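You operate a simulated robot arm through the tools that you are given. There is no shell and no other tool.

You run a simulated robot arm. Do the job below in one go: nothing can be reset, and whatever is moved stays where it is left.

TASK
Put things in order on the top of the side table. At the end: the brown oat bar carton from the top of the side table stands on top of the black drip grid; the clear berry tub stands where the blue ice pack stood; the blue ice pack from the top of the side table stands where the yellow oat bag stood; the yellow oat bag is on the small white tray; whatever was shut is shut again. Leave all else as you found it, and nothing knocked over.

It is judged by the outcome, as a careful person would: the job done as asked, and still so three seconds after it is handed in. It fails if anything else is knocked over, pushed out of place, dropped, spilled or broken.

THE ROBOT
A 7-joint arm with a two-finger gripper, fixed in place. Base frame: the origin is on the floor under the middle of its stand, x ahead of it, y to its left, z up; the work surface is at about z = 750. Lengths are in mm, angles in degrees, forces in N, time in s.
With the tool pointing down near the work surface it reaches from about 320 to 720 mm from the base axis. Its first joint turns from -66.0 to 66.0 degrees. Payload 2.45 kg.
The tool frame sits at the grasp point between the pads (the TCP): z along the fingers, y along the line on which they close. The tips reach 26 mm beyond it. The gripper opens to 96 mm; its body begins 69 mm behind the TCP.
Orientation is that of the tool frame in the base frame, as a unit quaternion [w, x, y, z]. With the fingers straight down and closing along the base's y, the tool's x points along the base's -x, its y along +y and its z along -z.

THE INTERFACE
- The arm moves only by the tool play_rows. Its argument "deltas" is a list of rows, each an object (a shift or turn left out is 0, a gripper value left out holds the last) with "travel": the shift along the base's x, y, z in mm, a list of three; "angular": the turn, a rotation vector about the base's x, y, z in degrees, a list of three; "hand": the finger opening in mm, from 0 to 96. In form: [{"travel": [x, y, z], "angular": [wx, wy, wz], "hand": hand}, ...]. A call has 1 to 20 rows; each row shifts and turns the commanded pose from where the row before left it. Rows are played at 5 a second. More than 50 mm and 8.6 degrees between two rows, or a gripper value outside its range, and nothing of the call is played. Where a pose cannot be reached the arm comes as near as it can. A force on the tool above 40 N (or 10 N above the force at the start of the call, whichever is more), or a blocked arm, ends the call early, and 0.2 s more pass. Each finger travels about 50 mm/s and halts on what it meets, pressing with about 35 N; the grip force reading is that of the motor and also rises with nothing between the fingers. The clock runs only during rows and for 0.2 s after the last one: add rows that do not move to give the fingers time. It gives the time, the measured TCP pose, the force on the tool (base axes), the opening and the grip force at its end, in the units of the frame above (readings bear some noise), with the torque about the TCP (base axes, N m) and any sound that the robot's microphone picked up, and new pictures: "views" is both (left out), scene, wrist or none.
- Cameras (640 x 400 px; columns grow to the right, rows downward): "scene" is fixed at [171.4, -390.6, 1433.6]; the picture's right is [0.69, -0.73, 0.00], its down [-0.46, -0.43, -0.78] and it looks along [0.56, 0.53, -0.63] (base axes); focal length 312 px, centre (320, 200). "wrist" rides on the gripper at [82, 3, -98] in the tool frame; the picture's right is [-0.04, 1.00, 0.00], its down [-0.73, -0.03, -0.68] and it looks along [-0.68, -0.03, 0.73] (tool axes); focal length 256 px, centre (320, 200). There is no depth. A picture from a camera that has moved, and an enlarged one, comes with that camera's place and axes in the base frame and with its lens. The place of the scene camera against the robot may be out by one fixed shift of up to 25 mm in any direction.
- close_up(camera, box): a new picture of the part [left, top, right, bottom] of that camera's present view, enlarged. No time passes.
- hand_in(): hands the job in; it is judged then, once.

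Nothing tells you positions but the pictures and the camera data. Unless the task says otherwise, let go and move clear before handing in.

The tools are called after ">>>" by a JSON object that holds its "name" and its "arguments". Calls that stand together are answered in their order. play_rows: Moves the arm, as the interface text tells. Its arguments: {"type":"object","properties":{"deltas":{"type":"array","items":{"type":"object","properties":{"travel":{"type":"array","items":{"type":"number"}},"angular":{"type":"array","items":{"type":"number"}},"hand":{"type":"number"}}}},"views":{"type":"string","enum":["both","scene","wrist","none"]}},"required":["deltas"]} The other tools are called the same way: close_up (camera, box) takes an enlarged picture of a part of a camera's view; hand_in () hands the job in.

At the start:

```text
clock: 0.0
tool_pos: [400.9, 191.4, 987.1]
tcp_rot: [0.0, 0.0, 1.0, 0.0]
contact_force: [-0.1, 0.7, 0.4]
torque: [0.0, -0.04, -0.02]
finger_gap: 95.9
grip_force: 0.2
```

scene: 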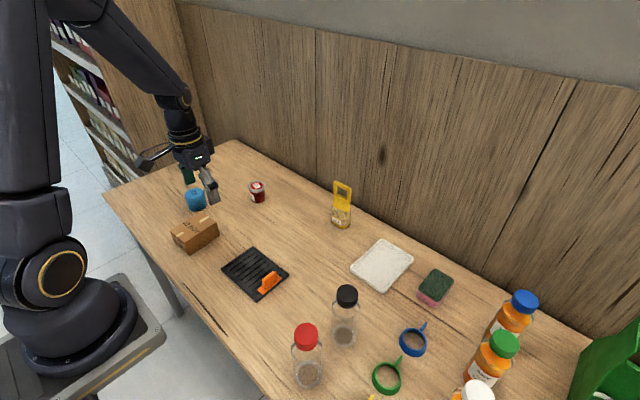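
wrist: 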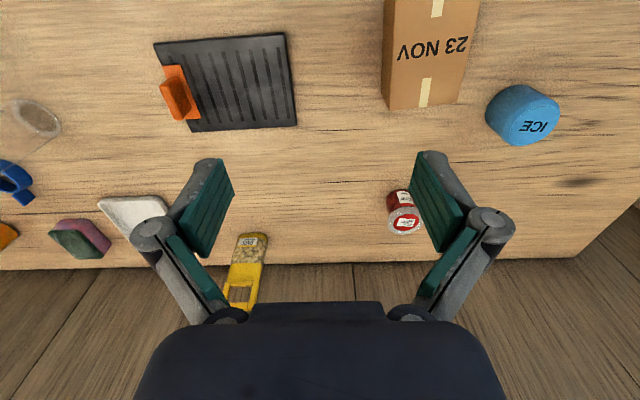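

I see the side table with the brown carton, the blue ice pack, a small red/clear berry tub, the yellow oat bag, the white tray and the black drip grid, which has an orange thing on it. I'll take enlarged pictures before moving anything.

>>> {"name": "close_up", "arguments": {"camera": "scene", "box": [150, 150, 310, 250]}}

>>> {"name": "close_up", "arguments": {"camera": "scene", "box": [200, 210, 360, 310]}}

>>> {"name": "close_up", "arguments": {"camera": "scene", "box": [310, 170, 470, 310]}}

>>> {"name": "close_up", "arguments": {"camera": "wrist", "box": [360, 0, 600, 150]}}

>>> {"name": "close_up", "arguments": {"camera": "wrist", "box": [360, 160, 460, 250]}}

>>> {"name": "close_up", "arguments": {"camera": "wrist", "box": [130, 0, 330, 140]}}

>>> {"name": "close_up", "arguments": {"camera": "scene", "box": [280, 270, 640, 400]}}

```text
4.00 times, centred on (230, 200) of scene
camera zoom: at [171.4, -390.6, 1433.6], right [0.69, -0.73, 0.0], down [-0.46, -0.43, -0.78], along [0.56, 0.53, -0.63], focal length 1247 px, centre (680, 200)
```

zoom: 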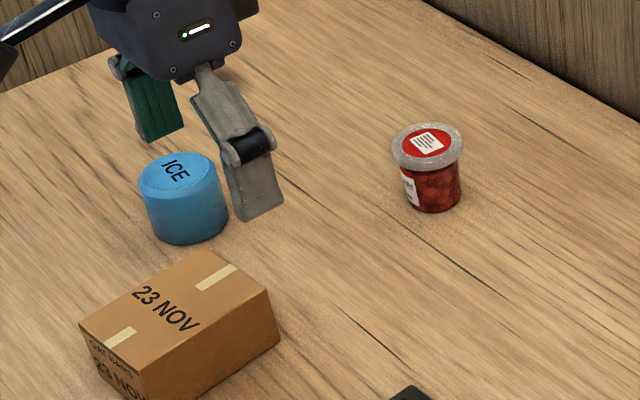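

```text
4.00 times, centred on (280, 260) of scene
camera zoom: at [171.4, -390.6, 1433.6], right [0.69, -0.73, 0.0], down [-0.46, -0.43, -0.78], along [0.56, 0.53, -0.63], focal length 1247 px, centre (480, -40)
```

zoom: 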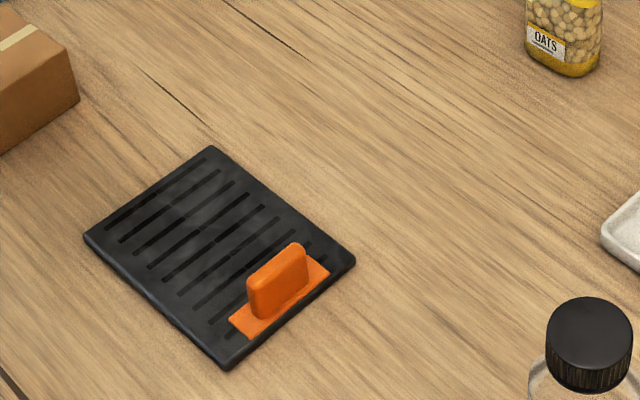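

```text
2.86 times, centred on (390, 240) of scene
camera zoom: at [171.4, -390.6, 1433.6], right [0.69, -0.73, 0.0], down [-0.46, -0.43, -0.78], along [0.56, 0.53, -0.63], focal length 890 px, centre (120, 86)
```

zoom: 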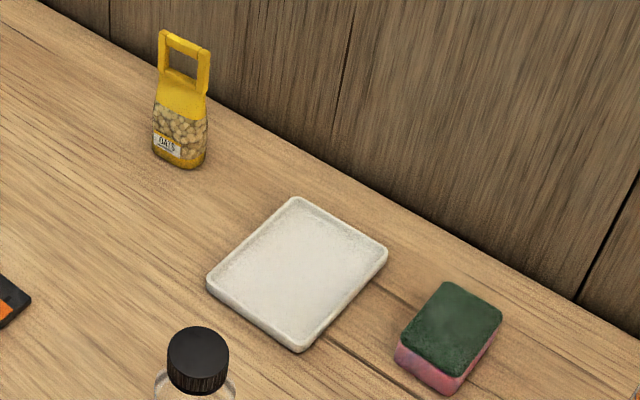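

```text
2.67 times, centred on (480, 75) of wrist
camera zoom: at [319.1, 194.5, 1086.2], right [0.04, 1.0, 0.0], down [0.73, -0.03, 0.68], along [0.68, -0.03, -0.73], focal length 683 px, centre (-107, 533)
```

zoom: 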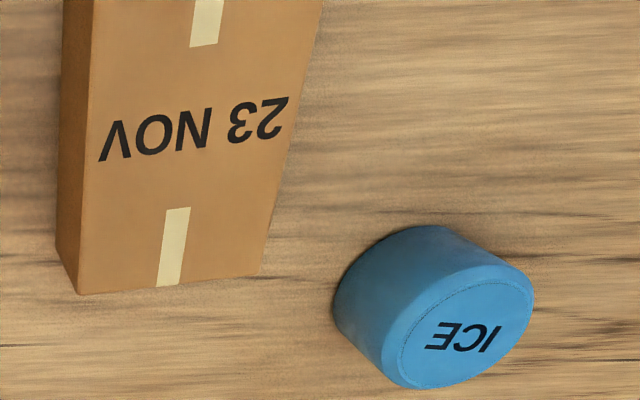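

```text
4.44 times, centred on (410, 205) of wrist
camera zoom: at [319.1, 194.5, 1086.2], right [0.04, 1.0, 0.0], down [0.73, -0.03, 0.68], along [0.68, -0.03, -0.73], focal length 1138 px, centre (-80, 178)
```

zoom: 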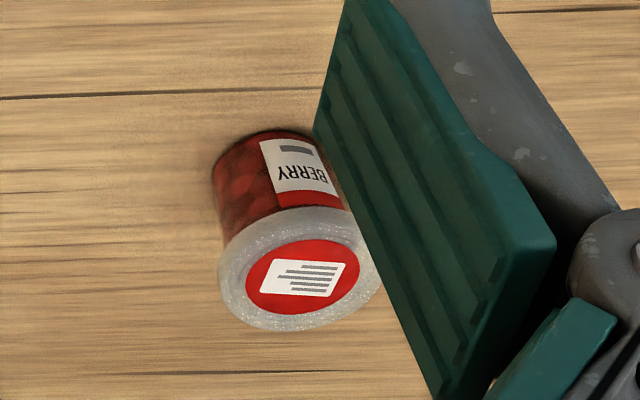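

```text
2.86 times, centred on (230, 70) of wrist
camera zoom: at [319.1, 194.5, 1086.2], right [0.04, 1.0, 0.0], down [0.73, -0.03, 0.68], along [0.68, -0.03, -0.73], focal length 731 px, centre (577, 571)
```

zoom: 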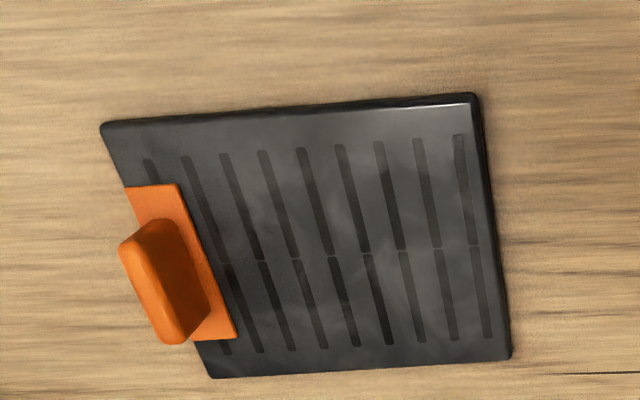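

```text
1.78 times, centred on (460, 335) of scene
camera zoom: at [171.4, -390.6, 1433.6], right [0.69, -0.73, 0.0], down [-0.46, -0.43, -0.78], along [0.56, 0.53, -0.63], focal length 554 px, centre (71, -40)
```

zoom: 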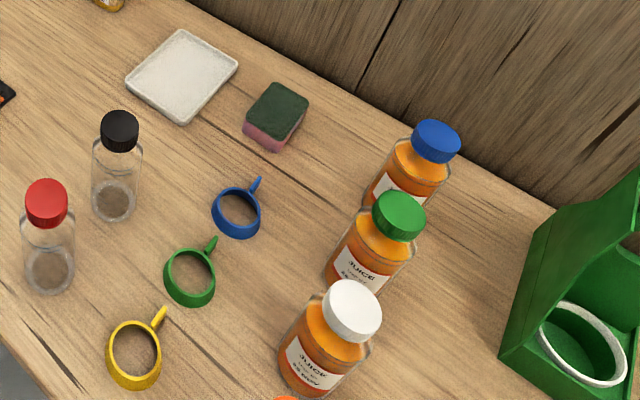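

The table is at about z = 750. From the wrist view I estimate the grid spans x 376–483, y 7–154, with the orange piece at its -y end. The carton is near (391, 304), the ice pack near (474, 452), the tub near (642, 327), the bag near (735, 35) and the tray near (688, -149). I'll move above the carton for a better look.

>>> {"name": "play_rows", "arguments": {"deltas": [{"travel": [-15, 30, -7]}, {"travel": [-15, 30, -7]}, {"travel": [-15, 30, -7]}, {"travel": [-15, 30, -6]}, {"travel": [0, 0, 0]}], "views": "both"}}

```text
clock: 1.2
tool_pos: [339.7, 310.8, 961.3]
tcp_rot: [0.001, 0.0, 1.0, -0.001]
contact_force: [0.5, -0.2, 0.1]
torque: [-0.01, 0.0, 0.0]
finger_gap: 95.9
grip_force: 0.1
camera wrist: at [257.7, 315.1, 1059.2], right [0.04, 1.0, 0.0], down [0.73, -0.03, 0.68], along [0.68, -0.03, -0.73], focal length 256 px, centre (320, 200)
```

scene: 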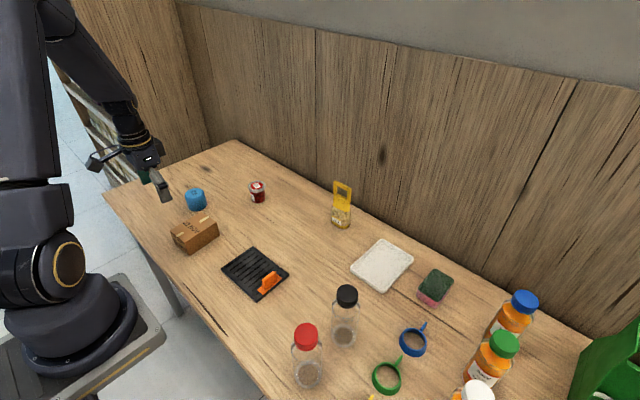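
wrist: 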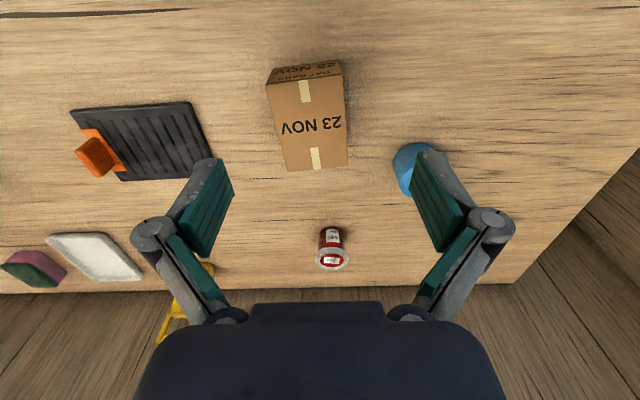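

>>> {"name": "close_up", "arguments": {"camera": "wrist", "box": [240, 40, 400, 190]}}

>>> {"name": "close_up", "arguments": {"camera": "wrist", "box": [290, 200, 370, 290]}}

>>> {"name": "close_up", "arguments": {"camera": "scene", "box": [150, 165, 280, 260]}}

>>> {"name": "close_up", "arguments": {"camera": "wrist", "box": [60, 90, 230, 190]}}

```text
2.67 times, centred on (320, 115) of wrist
camera zoom: at [257.7, 315.1, 1059.2], right [0.04, 1.0, 0.0], down [0.73, -0.03, 0.68], along [0.68, -0.03, -0.73], focal length 683 px, centre (320, 427)
```

zoom: 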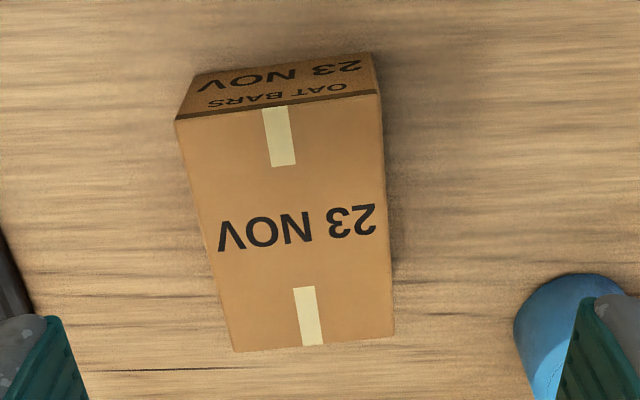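

```text
4.44 times, centred on (330, 245) of wrist
camera zoom: at [257.7, 315.1, 1059.2], right [0.04, 1.0, 0.0], down [0.73, -0.03, 0.68], along [0.68, -0.03, -0.73], focal length 1138 px, centre (276, 0)
```

zoom: 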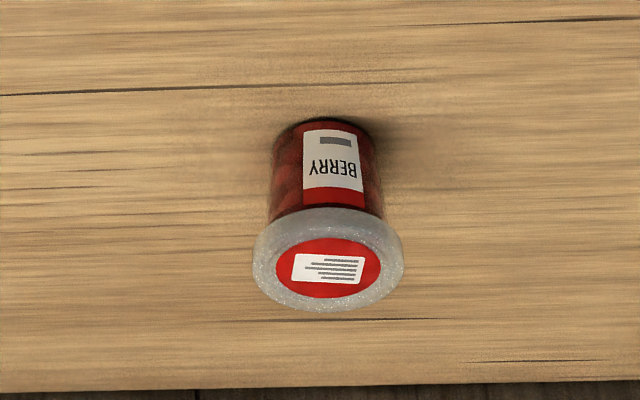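

```text
4.21 times, centred on (215, 212) of scene
camera zoom: at [171.4, -390.5, 1433.6], right [0.69, -0.73, 0.0], down [-0.46, -0.43, -0.78], along [0.56, 0.53, -0.63], focal length 1312 px, centre (762, 147)
```

zoom: 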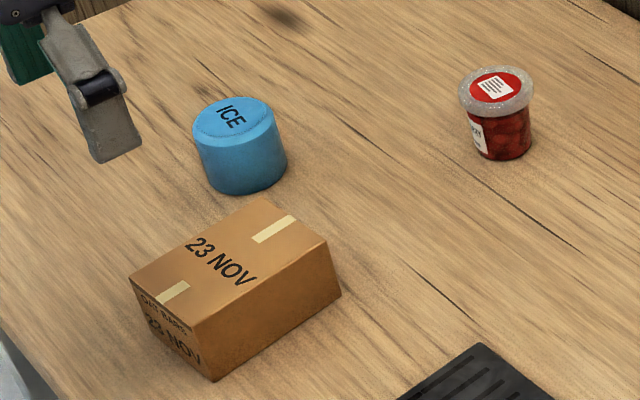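

```text
3.76 times, centred on (145, 140) of wrist
camera zoom: at [257.7, 315.1, 1059.2], right [0.04, 1.0, 0.0], down [0.73, -0.03, 0.68], along [0.68, -0.03, -0.73], focal length 964 px, centre (979, 426)
```

zoom: 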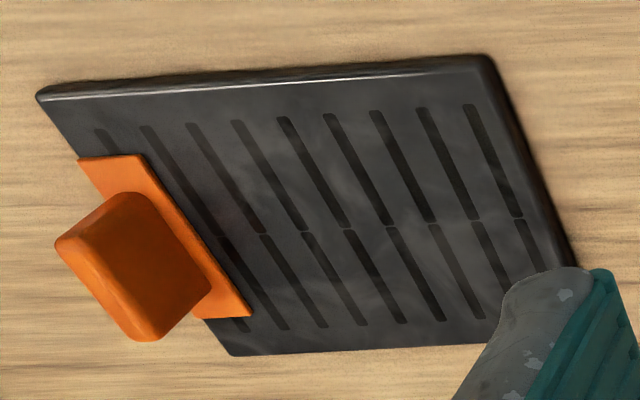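

The carton measures about 104×75×55 mm, centred near (391, 300) and turned about +4.5°. I'll line the gripper up with it and lower partway.

>>> {"name": "play_rows", "arguments": {"deltas": [{"travel": [25, -5.5, -20], "angular": [0, 0, 2.25]}, {"travel": [26.5, -5.5, -20], "angular": [0, 0, 2.25]}, {"travel": [0, 0, -30]}, {"travel": [0, 0, -20]}, {"travel": [0, 0, 0]}], "views": "both"}}

```text
clock: 2.4
tool_pos: [390.9, 298.4, 869.2]
tcp_rot: [0.0, -0.04, 0.999, 0.0]
contact_force: [0.8, -0.3, -0.9]
torque: [0.02, 0.02, -0.02]
finger_gap: 96.0
grip_force: 0.0
camera wrist: at [310.2, 296.4, 969.2], right [-0.04, 1.0, 0.0], down [0.73, 0.03, 0.68], along [0.68, 0.03, -0.73], focal length 256 px, centre (320, 200)
```

scene: 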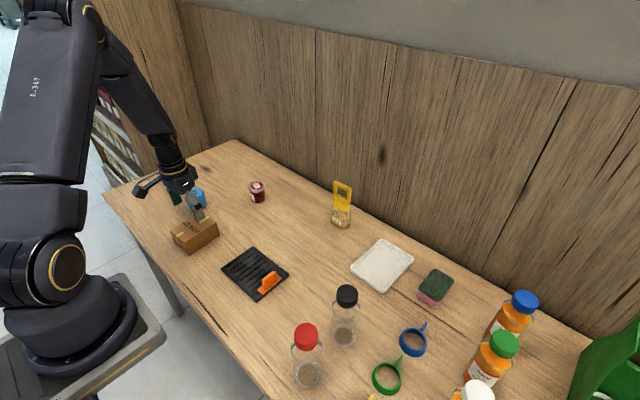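
wrist: 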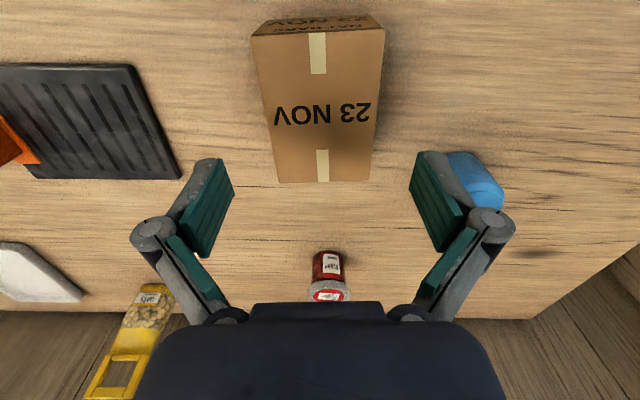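

The gripper is lined up with the carton. I'll lower around it and close.

>>> {"name": "play_rows", "arguments": {"deltas": [{"travel": [0, 1, -25]}, {"travel": [0, 0, -25]}, {"travel": [0, 0, -20]}, {"travel": [0, 0, -16]}, {"travel": [0, 0, 0]}], "views": "both"}}

```text
clock: 3.6
tool_pos: [392.5, 301.6, 783.1]
tcp_rot: [0.001, -0.04, 0.999, 0.001]
contact_force: [0.3, -0.1, 0.0]
torque: [-0.02, 0.0, 0.04]
finger_gap: 95.9
grip_force: 0.2
camera wrist: at [310.7, 298.3, 882.8], right [-0.04, 1.0, 0.0], down [0.73, 0.03, 0.68], along [0.68, 0.03, -0.73], focal length 256 px, centre (320, 200)
```

scene: 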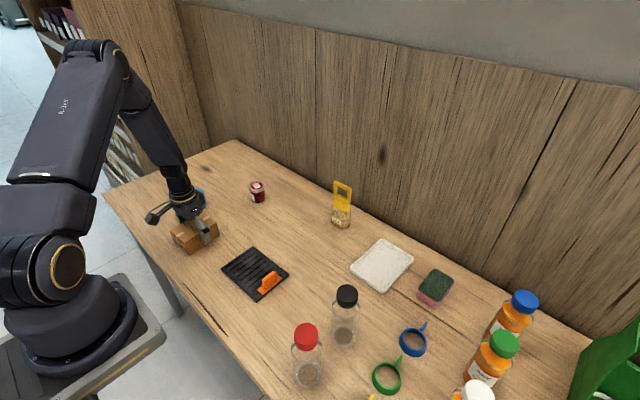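
wrist: 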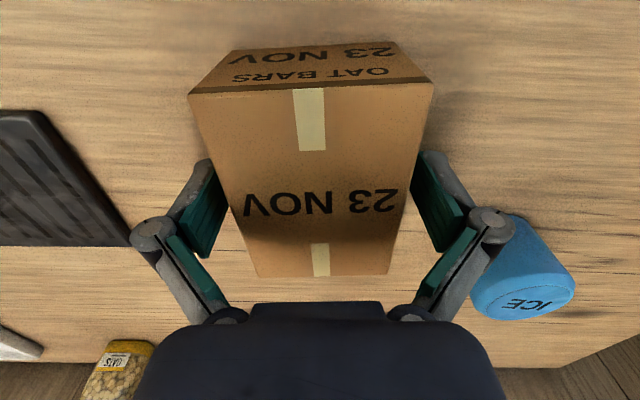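

The fingers straddle the carton. Closing on it now.

>>> {"name": "play_rows", "arguments": {"deltas": [{"hand": 80}, {"hand": 72}, {"hand": 68}, {}, {}], "views": "none"}}

```text
clock: 4.8
tool_pos: [392.0, 300.9, 784.6]
tcp_rot: [0.001, -0.039, 0.999, 0.0]
contact_force: [0.0, -2.3, 5.5]
torque: [-0.17, 0.05, 0.07]
finger_gap: 74.3
grip_force: 35.1
```

The carton is gripped at 74 mm. Lifting it slowly to check the hold.

>>> {"name": "play_rows", "arguments": {"deltas": [{"travel": [0, 0, 15]}, {"travel": [0, 0, 25]}, {"travel": [0, 0, 30]}, {"travel": [0, 0, 10]}, {}], "views": "both"}}

```text
clock: 6.0
tool_pos: [392.2, 300.8, 864.7]
tcp_rot: [-0.001, -0.039, 0.999, -0.001]
contact_force: [-0.7, -0.4, -0.7]
torque: [0.01, 0.01, 0.0]
finger_gap: 68.1
grip_force: 0.2
camera wrist: at [310.3, 298.0, 963.4], right [-0.04, 1.0, 0.0], down [0.73, 0.03, 0.68], along [0.68, 0.03, -0.73], focal length 256 px, centre (320, 200)
```

scene: 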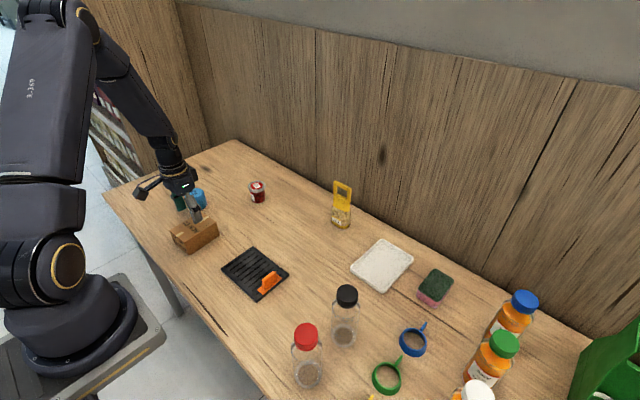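
wrist: 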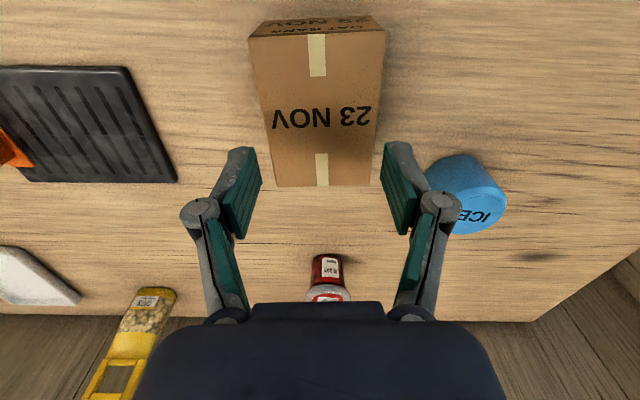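

The carton slipped out and is still standing where it was. I'll reopen, go down again, close harder and lift more slowly.

>>> {"name": "play_rows", "arguments": {"deltas": [{"hand": 96}, {}, {"travel": [0, 0, -25]}, {"travel": [0, 0, -25]}, {"travel": [0, 0, -20]}, {"travel": [0, 0, -10]}, {}], "views": "wrist"}}

>>> {"name": "play_rows", "arguments": {"deltas": [{"hand": 80}, {"hand": 65}, {"hand": 50}, {"hand": 40}, {}, {}], "views": "wrist"}}

```text
clock: 7.6
tool_pos: [392.1, 300.6, 784.7]
tcp_rot: [-0.001, -0.039, 0.999, 0.0]
contact_force: [-0.7, -0.1, 0.7]
torque: [0.02, 0.02, -0.02]
finger_gap: 95.9
grip_force: 0.0
camera wrist: at [310.4, 298.2, 883.3], right [-0.04, 1.0, 0.0], down [0.73, 0.03, 0.68], along [0.68, 0.03, -0.73], focal length 256 px, centre (320, 200)
```

wrist: 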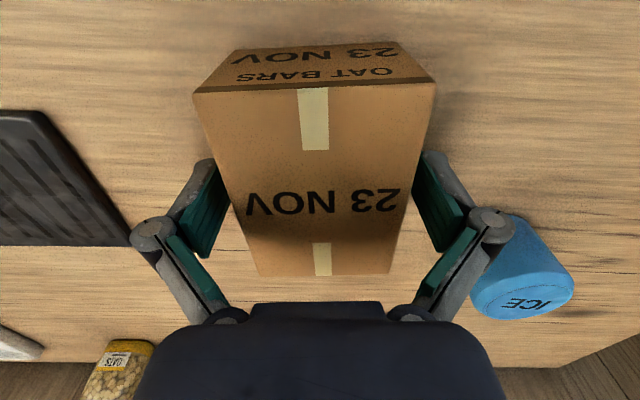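

```text
clock: 9.0
tool_pos: [391.7, 301.0, 784.7]
tcp_rot: [0.0, -0.039, 0.999, 0.0]
contact_force: [0.1, 0.7, 1.8]
torque: [-0.02, -0.02, 0.05]
finger_gap: 74.5
grip_force: 34.3
camera wrist: at [310.4, 298.3, 883.5], right [-0.04, 1.0, 0.0], down [0.73, 0.03, 0.68], along [0.68, 0.03, -0.73], focal length 256 px, centre (320, 200)
```

wrist: 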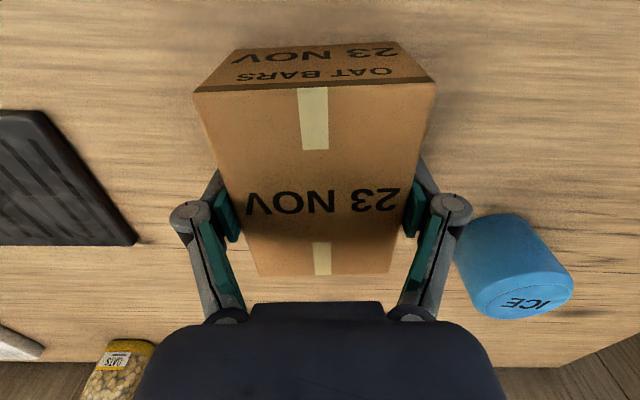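

Gripped again. Lifting a few millimetres to feel the weight.

>>> {"name": "play_rows", "arguments": {"deltas": [{"travel": [0, 0, 3]}, {"travel": [0, 0, 4]}, {"travel": [0, 0, 4]}, {}, {}], "views": "wrist"}}

```text
clock: 10.2
tool_pos: [392.4, 302.2, 795.5]
tcp_rot: [0.0, -0.04, 0.999, 0.0]
contact_force: [-0.2, -0.4, -2.1]
torque: [0.0, -0.01, 0.0]
finger_gap: 74.6
grip_force: 35.1
camera wrist: at [310.5, 298.3, 894.2], right [-0.04, 1.0, 0.0], down [0.73, 0.03, 0.68], along [0.68, 0.03, -0.73], focal length 256 px, centre (320, 200)
```

wrist: 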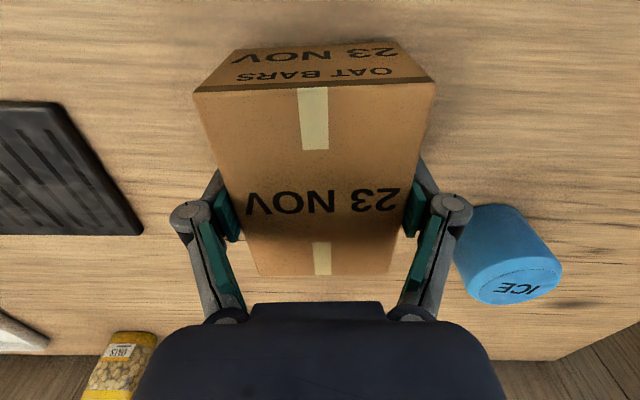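

The carton is held now; it weighs about 2 N and moves with the gripper. I'll lift it and carry it over the grid.

>>> {"name": "play_rows", "arguments": {"deltas": [{"travel": [0, 0, 8]}, {"travel": [0, 0, 12]}, {"travel": [0, 0, 15]}, {"travel": [0, 0, 15]}, {"travel": [0, 0, 10]}, {}], "views": "wrist"}}

>>> {"name": "play_rows", "arguments": {"deltas": [{"travel": [2, -10, 0], "angular": [0, 0, -0.35]}, {"travel": [3, -17, 0], "angular": [0, 0, -0.35]}, {"travel": [4, -20, 0], "angular": [0, 0, -0.35]}, {"travel": [4, -20, 0], "angular": [0, 0, -0.35]}, {"travel": [4, -20, 0], "angular": [0, 0, -0.35]}, {"travel": [4, -20, 0], "angular": [0, 0, -0.35]}, {"travel": [4, -20, 0], "angular": [0, 0, -0.35]}, {"travel": [4, -20, 0], "angular": [0, 0, -0.35]}, {"travel": [4, -20, 0], "angular": [0, 0, -0.35]}, {"travel": [3, -17, 0], "angular": [0, 0, -0.35]}, {"travel": [2, -13, 0]}, {}, {}], "views": "both"}}

```text
clock: 11.6
tool_pos: [391.5, 300.9, 854.8]
tcp_rot: [-0.001, -0.039, 0.999, 0.001]
contact_force: [-0.1, -0.3, -3.3]
torque: [0.0, -0.01, -0.02]
finger_gap: 74.4
grip_force: 35.4
camera wrist: at [310.5, 297.5, 954.2], right [-0.04, 1.0, 0.0], down [0.73, 0.03, 0.68], along [0.68, 0.03, -0.73], focal length 256 px, centre (320, 200)
```

wrist: 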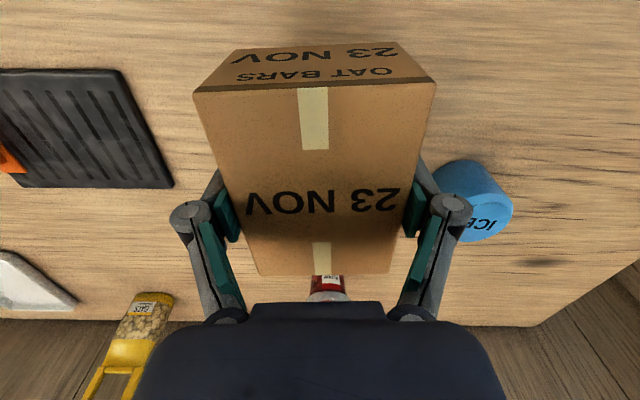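

```text
clock: 14.4
tool_pos: [429.5, 105.1, 855.3]
tcp_rot: [0.0, -0.008, 1.0, -0.001]
contact_force: [-0.6, 0.1, -1.8]
torque: [0.0, -0.01, -0.01]
finger_gap: 74.1
grip_force: 34.9
camera wrist: at [348.6, 106.2, 954.0], right [0.02, 1.0, 0.0], down [0.73, -0.02, 0.68], along [0.68, -0.02, -0.73], focal length 256 px, centre (320, 200)
```

scene: 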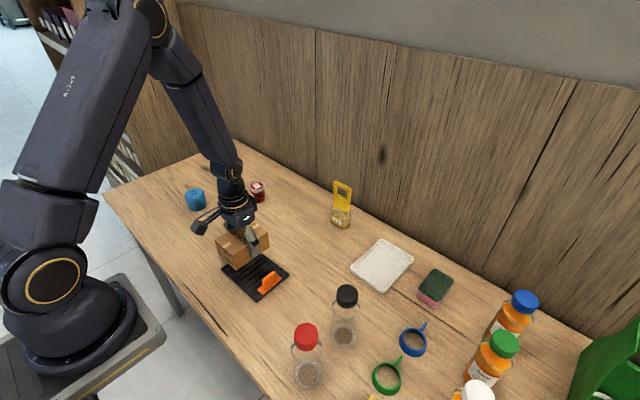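
wrist: 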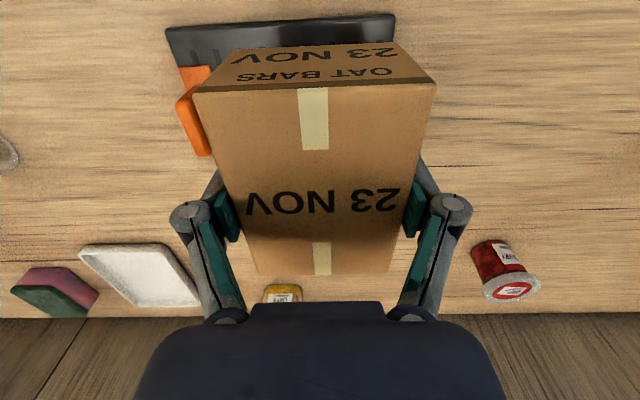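

The carton is above the grid and clear of the orange piece. I'll lower it gently.

>>> {"name": "play_rows", "arguments": {"deltas": [{"travel": [0, 0, -15]}, {"travel": [0, 0, -15]}, {"travel": [0, 0, -12]}, {"travel": [0, 0, -8]}, {"travel": [0, 0, -3]}, {}], "views": "both"}}

```text
clock: 15.8
tool_pos: [430.3, 104.9, 802.6]
tcp_rot: [0.0, -0.009, 1.0, 0.0]
contact_force: [0.0, -0.1, -2.0]
torque: [-0.01, -0.02, -0.02]
finger_gap: 74.4
grip_force: 34.5
camera wrist: at [348.8, 106.3, 901.2], right [0.02, 1.0, 0.0], down [0.73, -0.02, 0.68], along [0.68, -0.02, -0.73], focal length 256 px, centre (320, 200)
```

scene: 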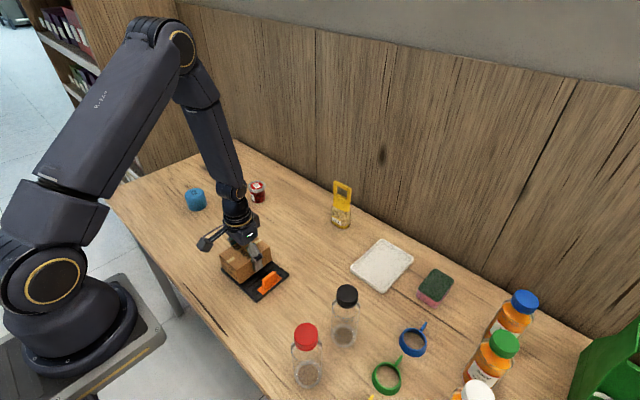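
wrist: 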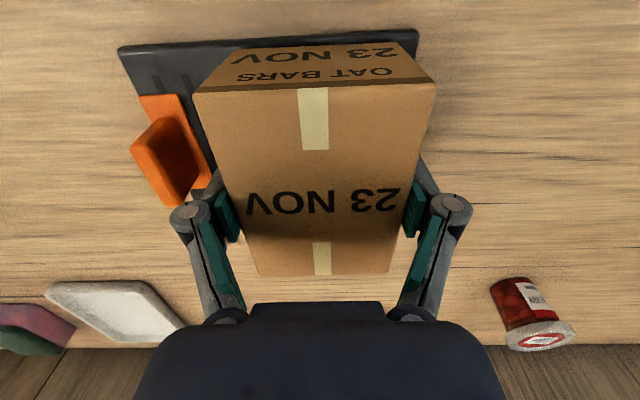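

>>> {"name": "play_rows", "arguments": {"deltas": [{"travel": [0, 0, -2]}, {"travel": [0, 0, -2]}, {}], "views": "none"}}

>>> {"name": "close_up", "arguments": {"camera": "scene", "box": [190, 210, 320, 310]}}

```text
clock: 16.6
tool_pos: [429.7, 104.1, 798.3]
tcp_rot: [-0.001, -0.008, 1.0, 0.0]
contact_force: [0.6, 0.4, -1.2]
torque: [0.0, 0.01, 0.04]
finger_gap: 74.3
grip_force: 34.7
```

```text
4.00 times, centred on (255, 260) of scene
camera zoom: at [171.4, -390.6, 1433.6], right [0.69, -0.73, 0.0], down [-0.46, -0.43, -0.78], along [0.56, 0.53, -0.63], focal length 1247 px, centre (580, -40)
```

zoom: 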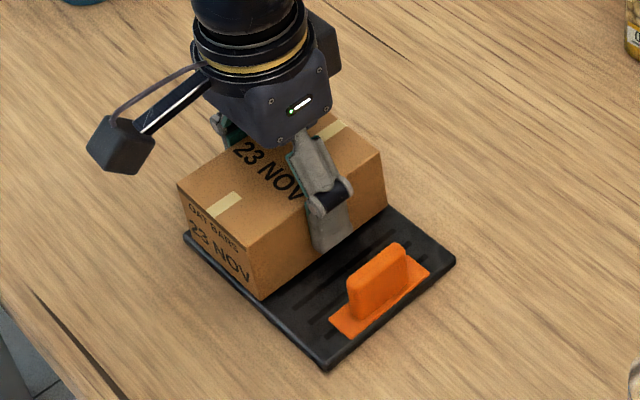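

Nearly down. I'll take small steps until I feel contact.

>>> {"name": "play_rows", "arguments": {"deltas": [{"travel": [0, 0, -1.5]}, {"travel": [0, 0, -1.5]}, {}], "views": "none"}}

>>> {"name": "play_rows", "arguments": {"deltas": [{"travel": [0, 0, -1]}, {"travel": [0, 0, -1]}, {}], "views": "none"}}

```text
clock: 17.4
tool_pos: [429.3, 103.3, 796.1]
tcp_rot: [0.0, -0.008, 1.0, 0.0]
contact_force: [-0.2, -0.3, -2.9]
torque: [-0.01, 0.0, 0.01]
finger_gap: 74.5
grip_force: 34.8
```

```text
clock: 18.2
tool_pos: [430.8, 104.7, 793.4]
tcp_rot: [0.0, -0.009, 1.0, 0.0]
contact_force: [-0.8, -0.1, 3.4]
torque: [0.03, 0.02, -0.02]
finger_gap: 74.5
grip_force: 35.1
```

I felt contact: the carton is resting on the grid. I'll release it gently and rise.

>>> {"name": "play_rows", "arguments": {"deltas": [{"hand": 78}, {"hand": 82}, {"hand": 86}, {"hand": 88}, {}], "views": "both"}}

```text
clock: 19.4
tool_pos: [430.1, 103.7, 794.2]
tcp_rot: [0.0, -0.008, 1.0, 0.001]
contact_force: [0.7, -0.2, -0.7]
torque: [0.01, -0.01, -0.05]
finger_gap: 88.0
grip_force: 0.0
camera wrist: at [348.5, 106.4, 892.4], right [0.02, 1.0, 0.0], down [0.73, -0.02, 0.68], along [0.68, -0.02, -0.73], focal length 256 px, centre (320, 200)
```

scene: 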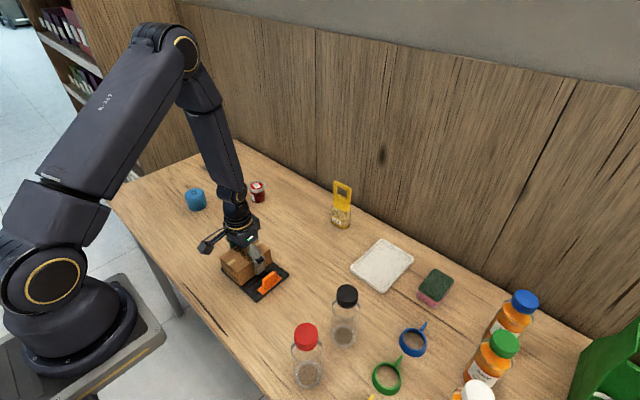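
wrist: 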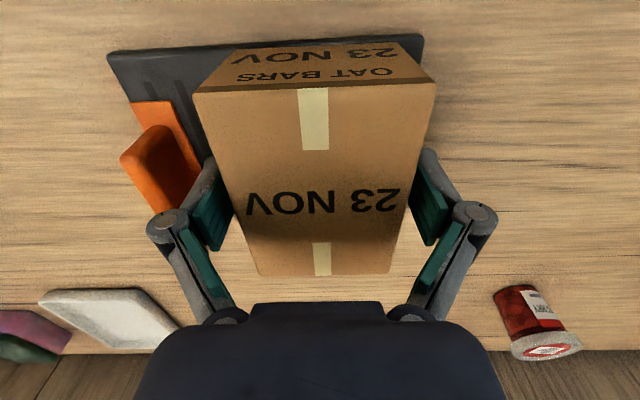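

>>> {"name": "play_rows", "arguments": {"deltas": [{"travel": [0, 0, 10]}, {"travel": [0, 0, 20]}, {"travel": [0, 0, 30]}, {"travel": [0, 0, 40]}, {"travel": [0, 0, 40]}, {"travel": [20, -10, 40]}, {"travel": [35, -15, 0]}, {"travel": [35, -15, 0]}, {"travel": [35, -15, 0]}, {}], "views": "both"}}

```text
clock: 21.6
tool_pos: [555.7, 48.0, 973.3]
tcp_rot: [0.0, -0.008, 1.0, 0.001]
contact_force: [-0.9, -0.1, 0.7]
torque: [-0.01, 0.0, 0.01]
finger_gap: 87.8
grip_force: 0.1
camera wrist: at [474.5, 50.2, 1072.3], right [0.02, 1.0, 0.0], down [0.73, -0.02, 0.68], along [0.68, -0.02, -0.73], focal length 256 px, centre (320, 200)
```

scene: 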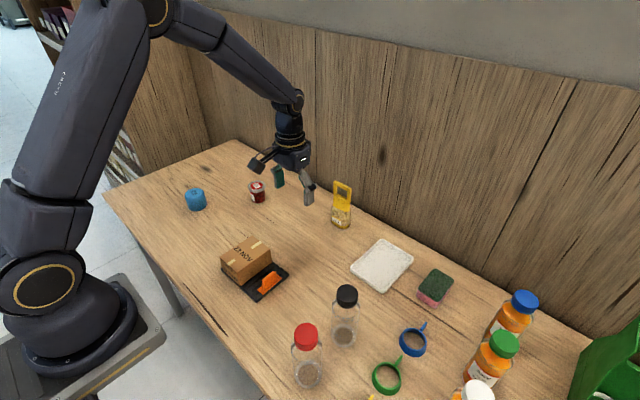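
wrist: 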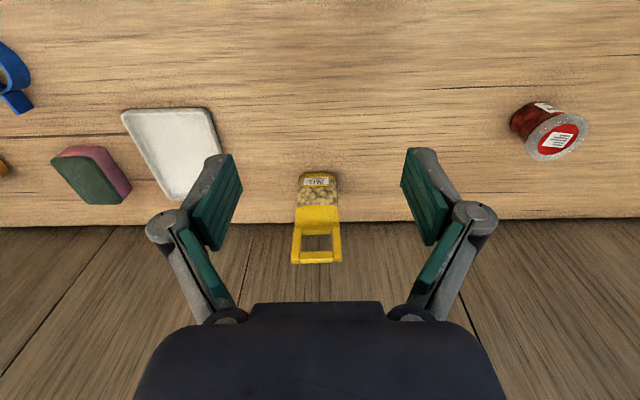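

>>> {"name": "close_up", "arguments": {"camera": "wrist", "box": [260, 155, 380, 275]}}

>>> {"name": "close_up", "arguments": {"camera": "wrist", "box": [100, 90, 250, 220]}}

>>> {"name": "close_up", "arguments": {"camera": "wrist", "box": [490, 80, 610, 180]}}

>>> {"name": "close_up", "arguments": {"camera": "scene", "box": [300, 165, 380, 240]}}

>>> {"name": "close_up", "arguments": {"camera": "scene", "box": [190, 220, 310, 310]}}

```text
3.33 times, centred on (320, 215) of wrist
camera zoom: at [474.5, 50.2, 1072.3], right [0.02, 1.0, 0.0], down [0.73, -0.02, 0.68], along [0.68, -0.02, -0.73], focal length 853 px, centre (320, 150)
```

zoom: 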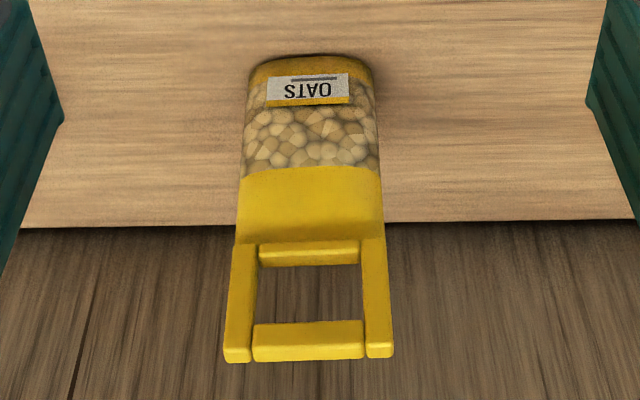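

```text
3.08 times, centred on (175, 155) of wrist
camera zoom: at [474.5, 50.2, 1072.3], right [0.02, 1.0, 0.0], down [0.73, -0.02, 0.68], along [0.68, -0.02, -0.73], focal length 788 px, centre (766, 338)
```

zoom: 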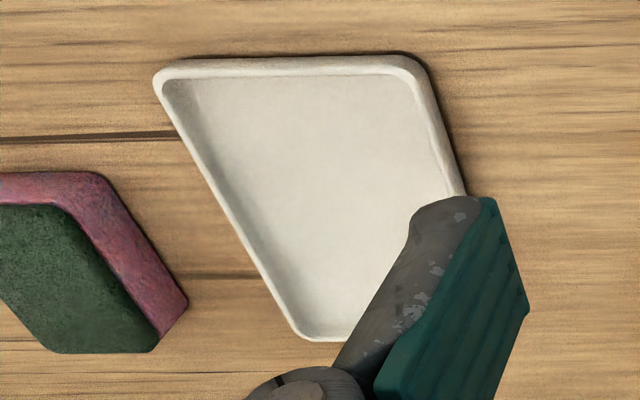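

```text
4.00 times, centred on (550, 130) of wrist
camera zoom: at [474.5, 50.2, 1072.3], right [0.02, 1.0, 0.0], down [0.73, -0.02, 0.68], along [0.68, -0.02, -0.73], focal length 1024 px, centre (-600, 480)
```

zoom: 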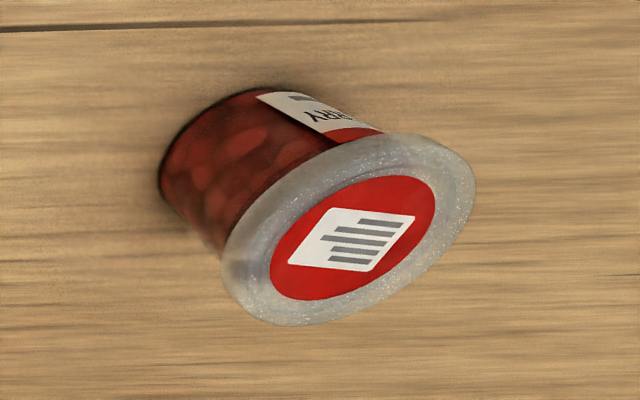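

```text
5.33 times, centred on (340, 202) of scene
camera zoom: at [171.4, -390.6, 1433.6], right [0.69, -0.73, 0.0], down [-0.46, -0.43, -0.78], along [0.56, 0.53, -0.63], focal length 1662 px, centre (213, 187)
```

zoom: 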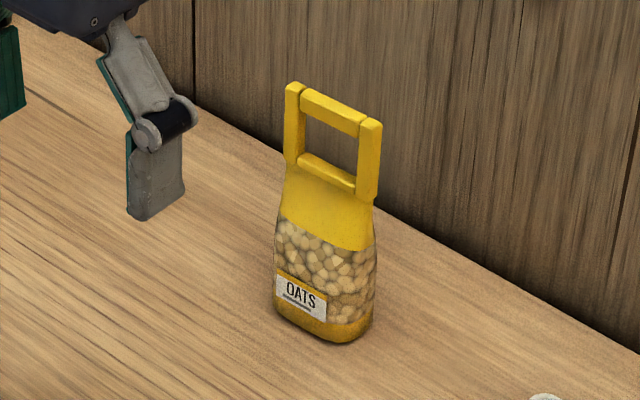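

```text
4.44 times, centred on (250, 265) of scene
camera zoom: at [171.4, -390.6, 1433.6], right [0.69, -0.73, 0.0], down [-0.46, -0.43, -0.78], along [0.56, 0.53, -0.63], focal length 1385 px, centre (631, -89)
```

zoom: 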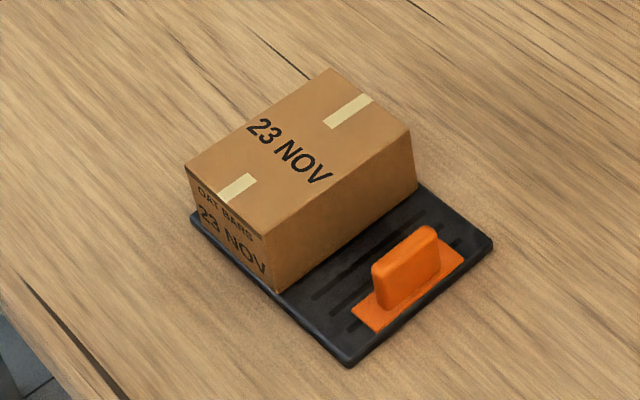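

The carton sits well on the grid, beside the orange piece. The bag is about 62 mm wide in y, centred near (731, 38.5), with its body reaching to about z 850 and a handle to about 905. I'll tilt the tool forward about 25° for reach and come up in front of it.

>>> {"name": "play_rows", "arguments": {"deltas": [{"travel": [20, -2, 0], "angular": [0, -5, 0], "hand": 96}, {"travel": [20, -2, 0], "angular": [0, -5, 0]}, {"travel": [20, -2, 0], "angular": [0, -5, 0]}, {"travel": [20, -2, -5], "angular": [0, -5, 0]}, {"travel": [20, -2, -5], "angular": [0, -5, 0]}, {"travel": [15, 0, -5]}, {}], "views": "both"}}

```text
clock: 23.2
tool_pos: [670.2, 38.5, 957.7]
tcp_rot: [0.217, -0.008, 0.976, -0.002]
contact_force: [0.2, 0.1, 0.6]
torque: [-0.01, -0.01, 0.02]
finger_gap: 96.0
grip_force: 0.1
camera wrist: at [554.5, 40.9, 1013.1], right [0.02, 1.0, 0.01], down [0.38, -0.02, 0.93], along [0.93, -0.02, -0.38], focal length 256 px, centre (320, 200)
```

scene: 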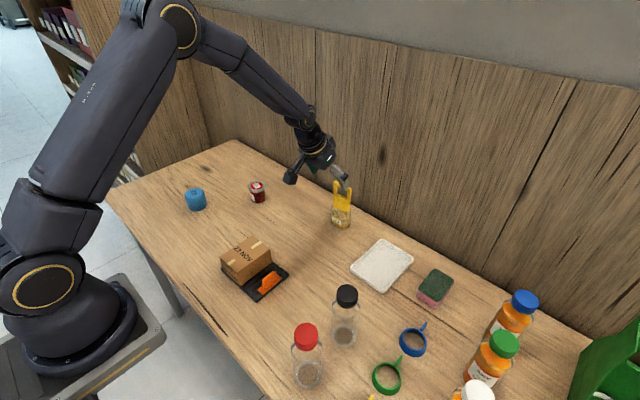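
wrist: 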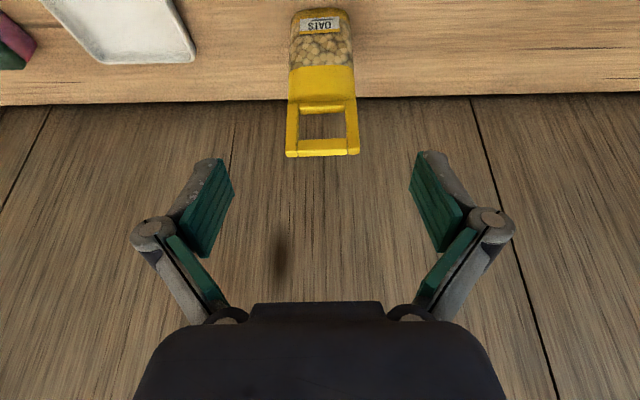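

The tilt works and the fingers will straddle the bag. I'll move in along the tool axis.

>>> {"name": "play_rows", "arguments": {"deltas": [{"travel": [12, 0.5, -24]}, {"travel": [12, 0.5, -24]}, {"travel": [12, 0.5, -24]}, {"travel": [12, 0, -24]}, {}], "views": "both"}}

```text
clock: 24.4
tool_pos: [716.6, 41.6, 861.6]
tcp_rot: [0.217, -0.008, 0.976, -0.001]
contact_force: [0.2, -0.7, 0.5]
torque: [0.02, -0.03, -0.02]
finger_gap: 96.1
grip_force: 0.0
camera wrist: at [602.7, 42.8, 916.4], right [0.02, 1.0, 0.01], down [0.38, -0.02, 0.93], along [0.93, -0.02, -0.38], focal length 256 px, centre (320, 200)
```

scene: 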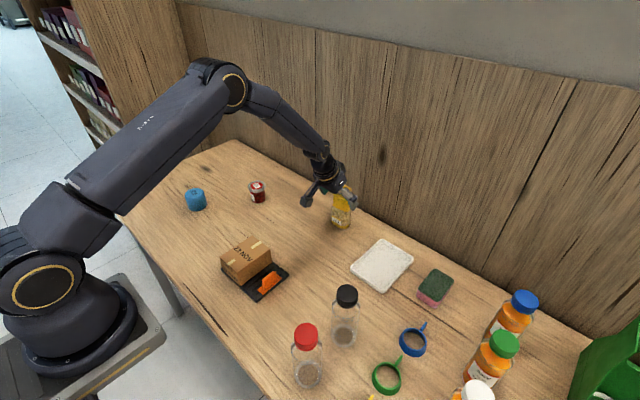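
wrist: 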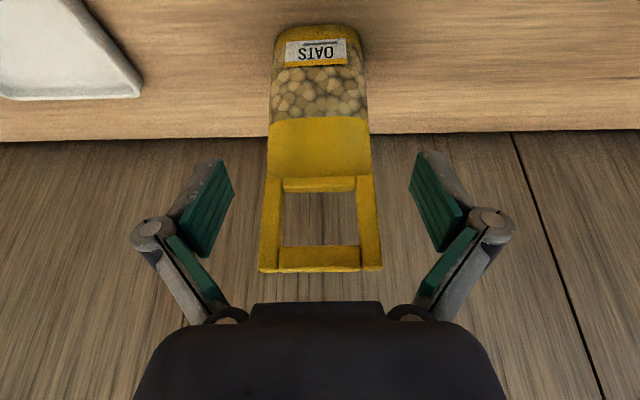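

Well centred. A little further in, then close gently.

>>> {"name": "play_rows", "arguments": {"deltas": [{"travel": [5, -0.5, -9]}, {"travel": [6, -0.5, -10]}, {}, {"hand": 80}, {"hand": 68}, {"hand": 58}, {"hand": 50}, {}, {}], "views": "both"}}

```text
clock: 26.4
tool_pos: [729.9, 39.2, 842.9]
tcp_rot: [0.216, -0.008, 0.976, -0.002]
contact_force: [-1.1, 0.3, 2.2]
torque: [0.03, 0.09, 0.01]
finger_gap: 59.3
grip_force: 34.9
camera wrist: at [614.0, 41.3, 898.3], right [0.02, 1.0, 0.01], down [0.38, -0.02, 0.93], along [0.93, -0.02, -0.38], focal length 256 px, centre (320, 200)
```

scene: 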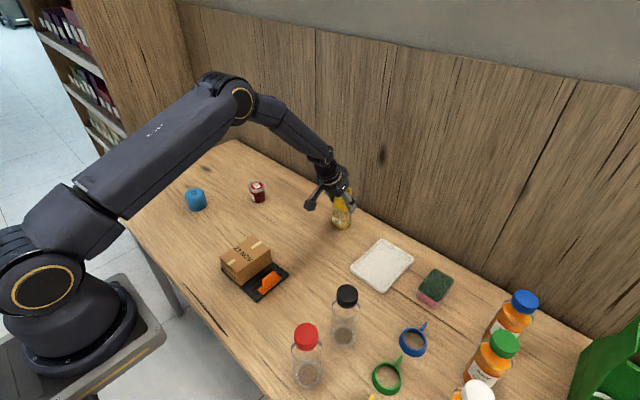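
wrist: 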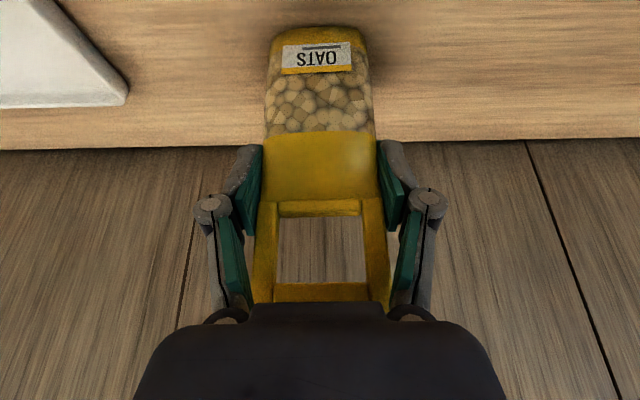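

The bag is gripped at 59 mm. A slow lift to test the hold.

>>> {"name": "play_rows", "arguments": {"deltas": [{"travel": [0, 0, 3]}, {"travel": [0, 0, 4]}, {"travel": [0, 0, 5]}, {}, {}], "views": "both"}}

```text
clock: 27.6
tool_pos: [729.8, 39.2, 855.0]
tcp_rot: [0.216, -0.009, 0.976, -0.002]
contact_force: [0.2, 0.2, 0.0]
torque: [-0.01, -0.02, 0.03]
finger_gap: 58.8
grip_force: 35.1
camera wrist: at [613.4, 41.8, 910.4], right [0.02, 1.0, 0.01], down [0.38, -0.02, 0.93], along [0.93, -0.02, -0.38], focal length 256 px, centre (320, 200)
```

scene: 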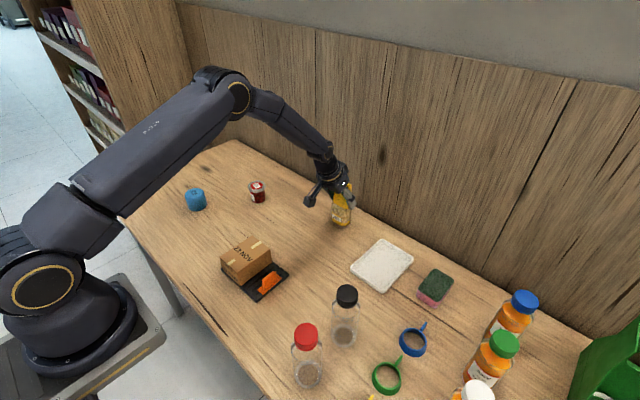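
wrist: 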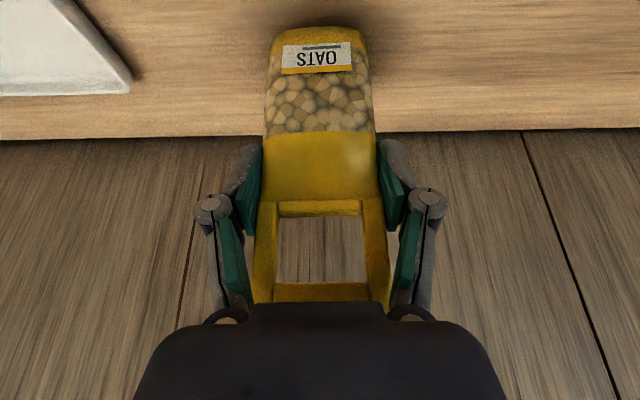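

>>> {"name": "close_up", "arguments": {"camera": "scene", "box": [290, 150, 390, 240]}}

>>> {"name": "play_rows", "arguments": {"deltas": [{"travel": [0, 0, 10]}, {"travel": [0, 0, 15]}, {"travel": [-5, 0, 15]}, {"travel": [-8, -5, 5]}, {"travel": [-8, -10, 0]}, {"travel": [-8, -15, 0]}, {"travel": [-8, -20, 0]}, {"travel": [-8, -20, 0]}, {"travel": [-8, -20, 0]}, {"travel": [-5, -20, 0]}, {"travel": [0, -20, 0]}, {"travel": [0, -20, 0]}, {"travel": [0, -15, 0]}, {}, {}], "views": "both"}}

```text
4.44 times, centred on (340, 195) of scene
camera zoom: at [171.4, -390.6, 1433.6], right [0.69, -0.73, 0.0], down [-0.46, -0.43, -0.78], along [0.56, 0.53, -0.63], focal length 1385 px, centre (231, 222)
```

zoom: 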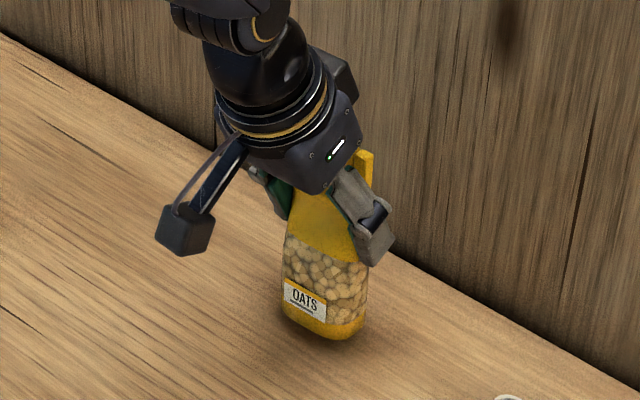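

```text
clock: 30.8
tool_pos: [672.8, -124.4, 900.3]
tcp_rot: [0.216, -0.007, 0.976, -0.003]
contact_force: [-0.7, -0.5, -1.6]
torque: [-0.03, -0.02, 0.01]
finger_gap: 59.3
grip_force: 35.1
camera wrist: at [555.3, -123.5, 955.0], right [0.02, 1.0, 0.01], down [0.38, -0.02, 0.93], along [0.93, -0.02, -0.38], focal length 256 px, centre (320, 200)
```

scene: 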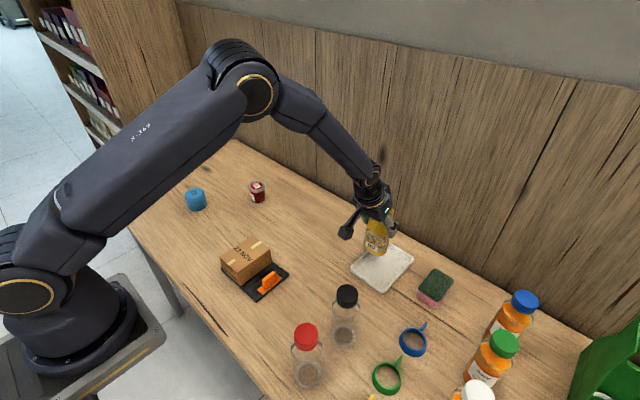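
wrist: 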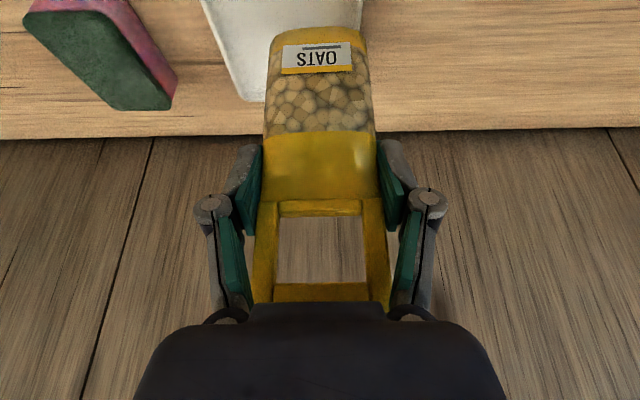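

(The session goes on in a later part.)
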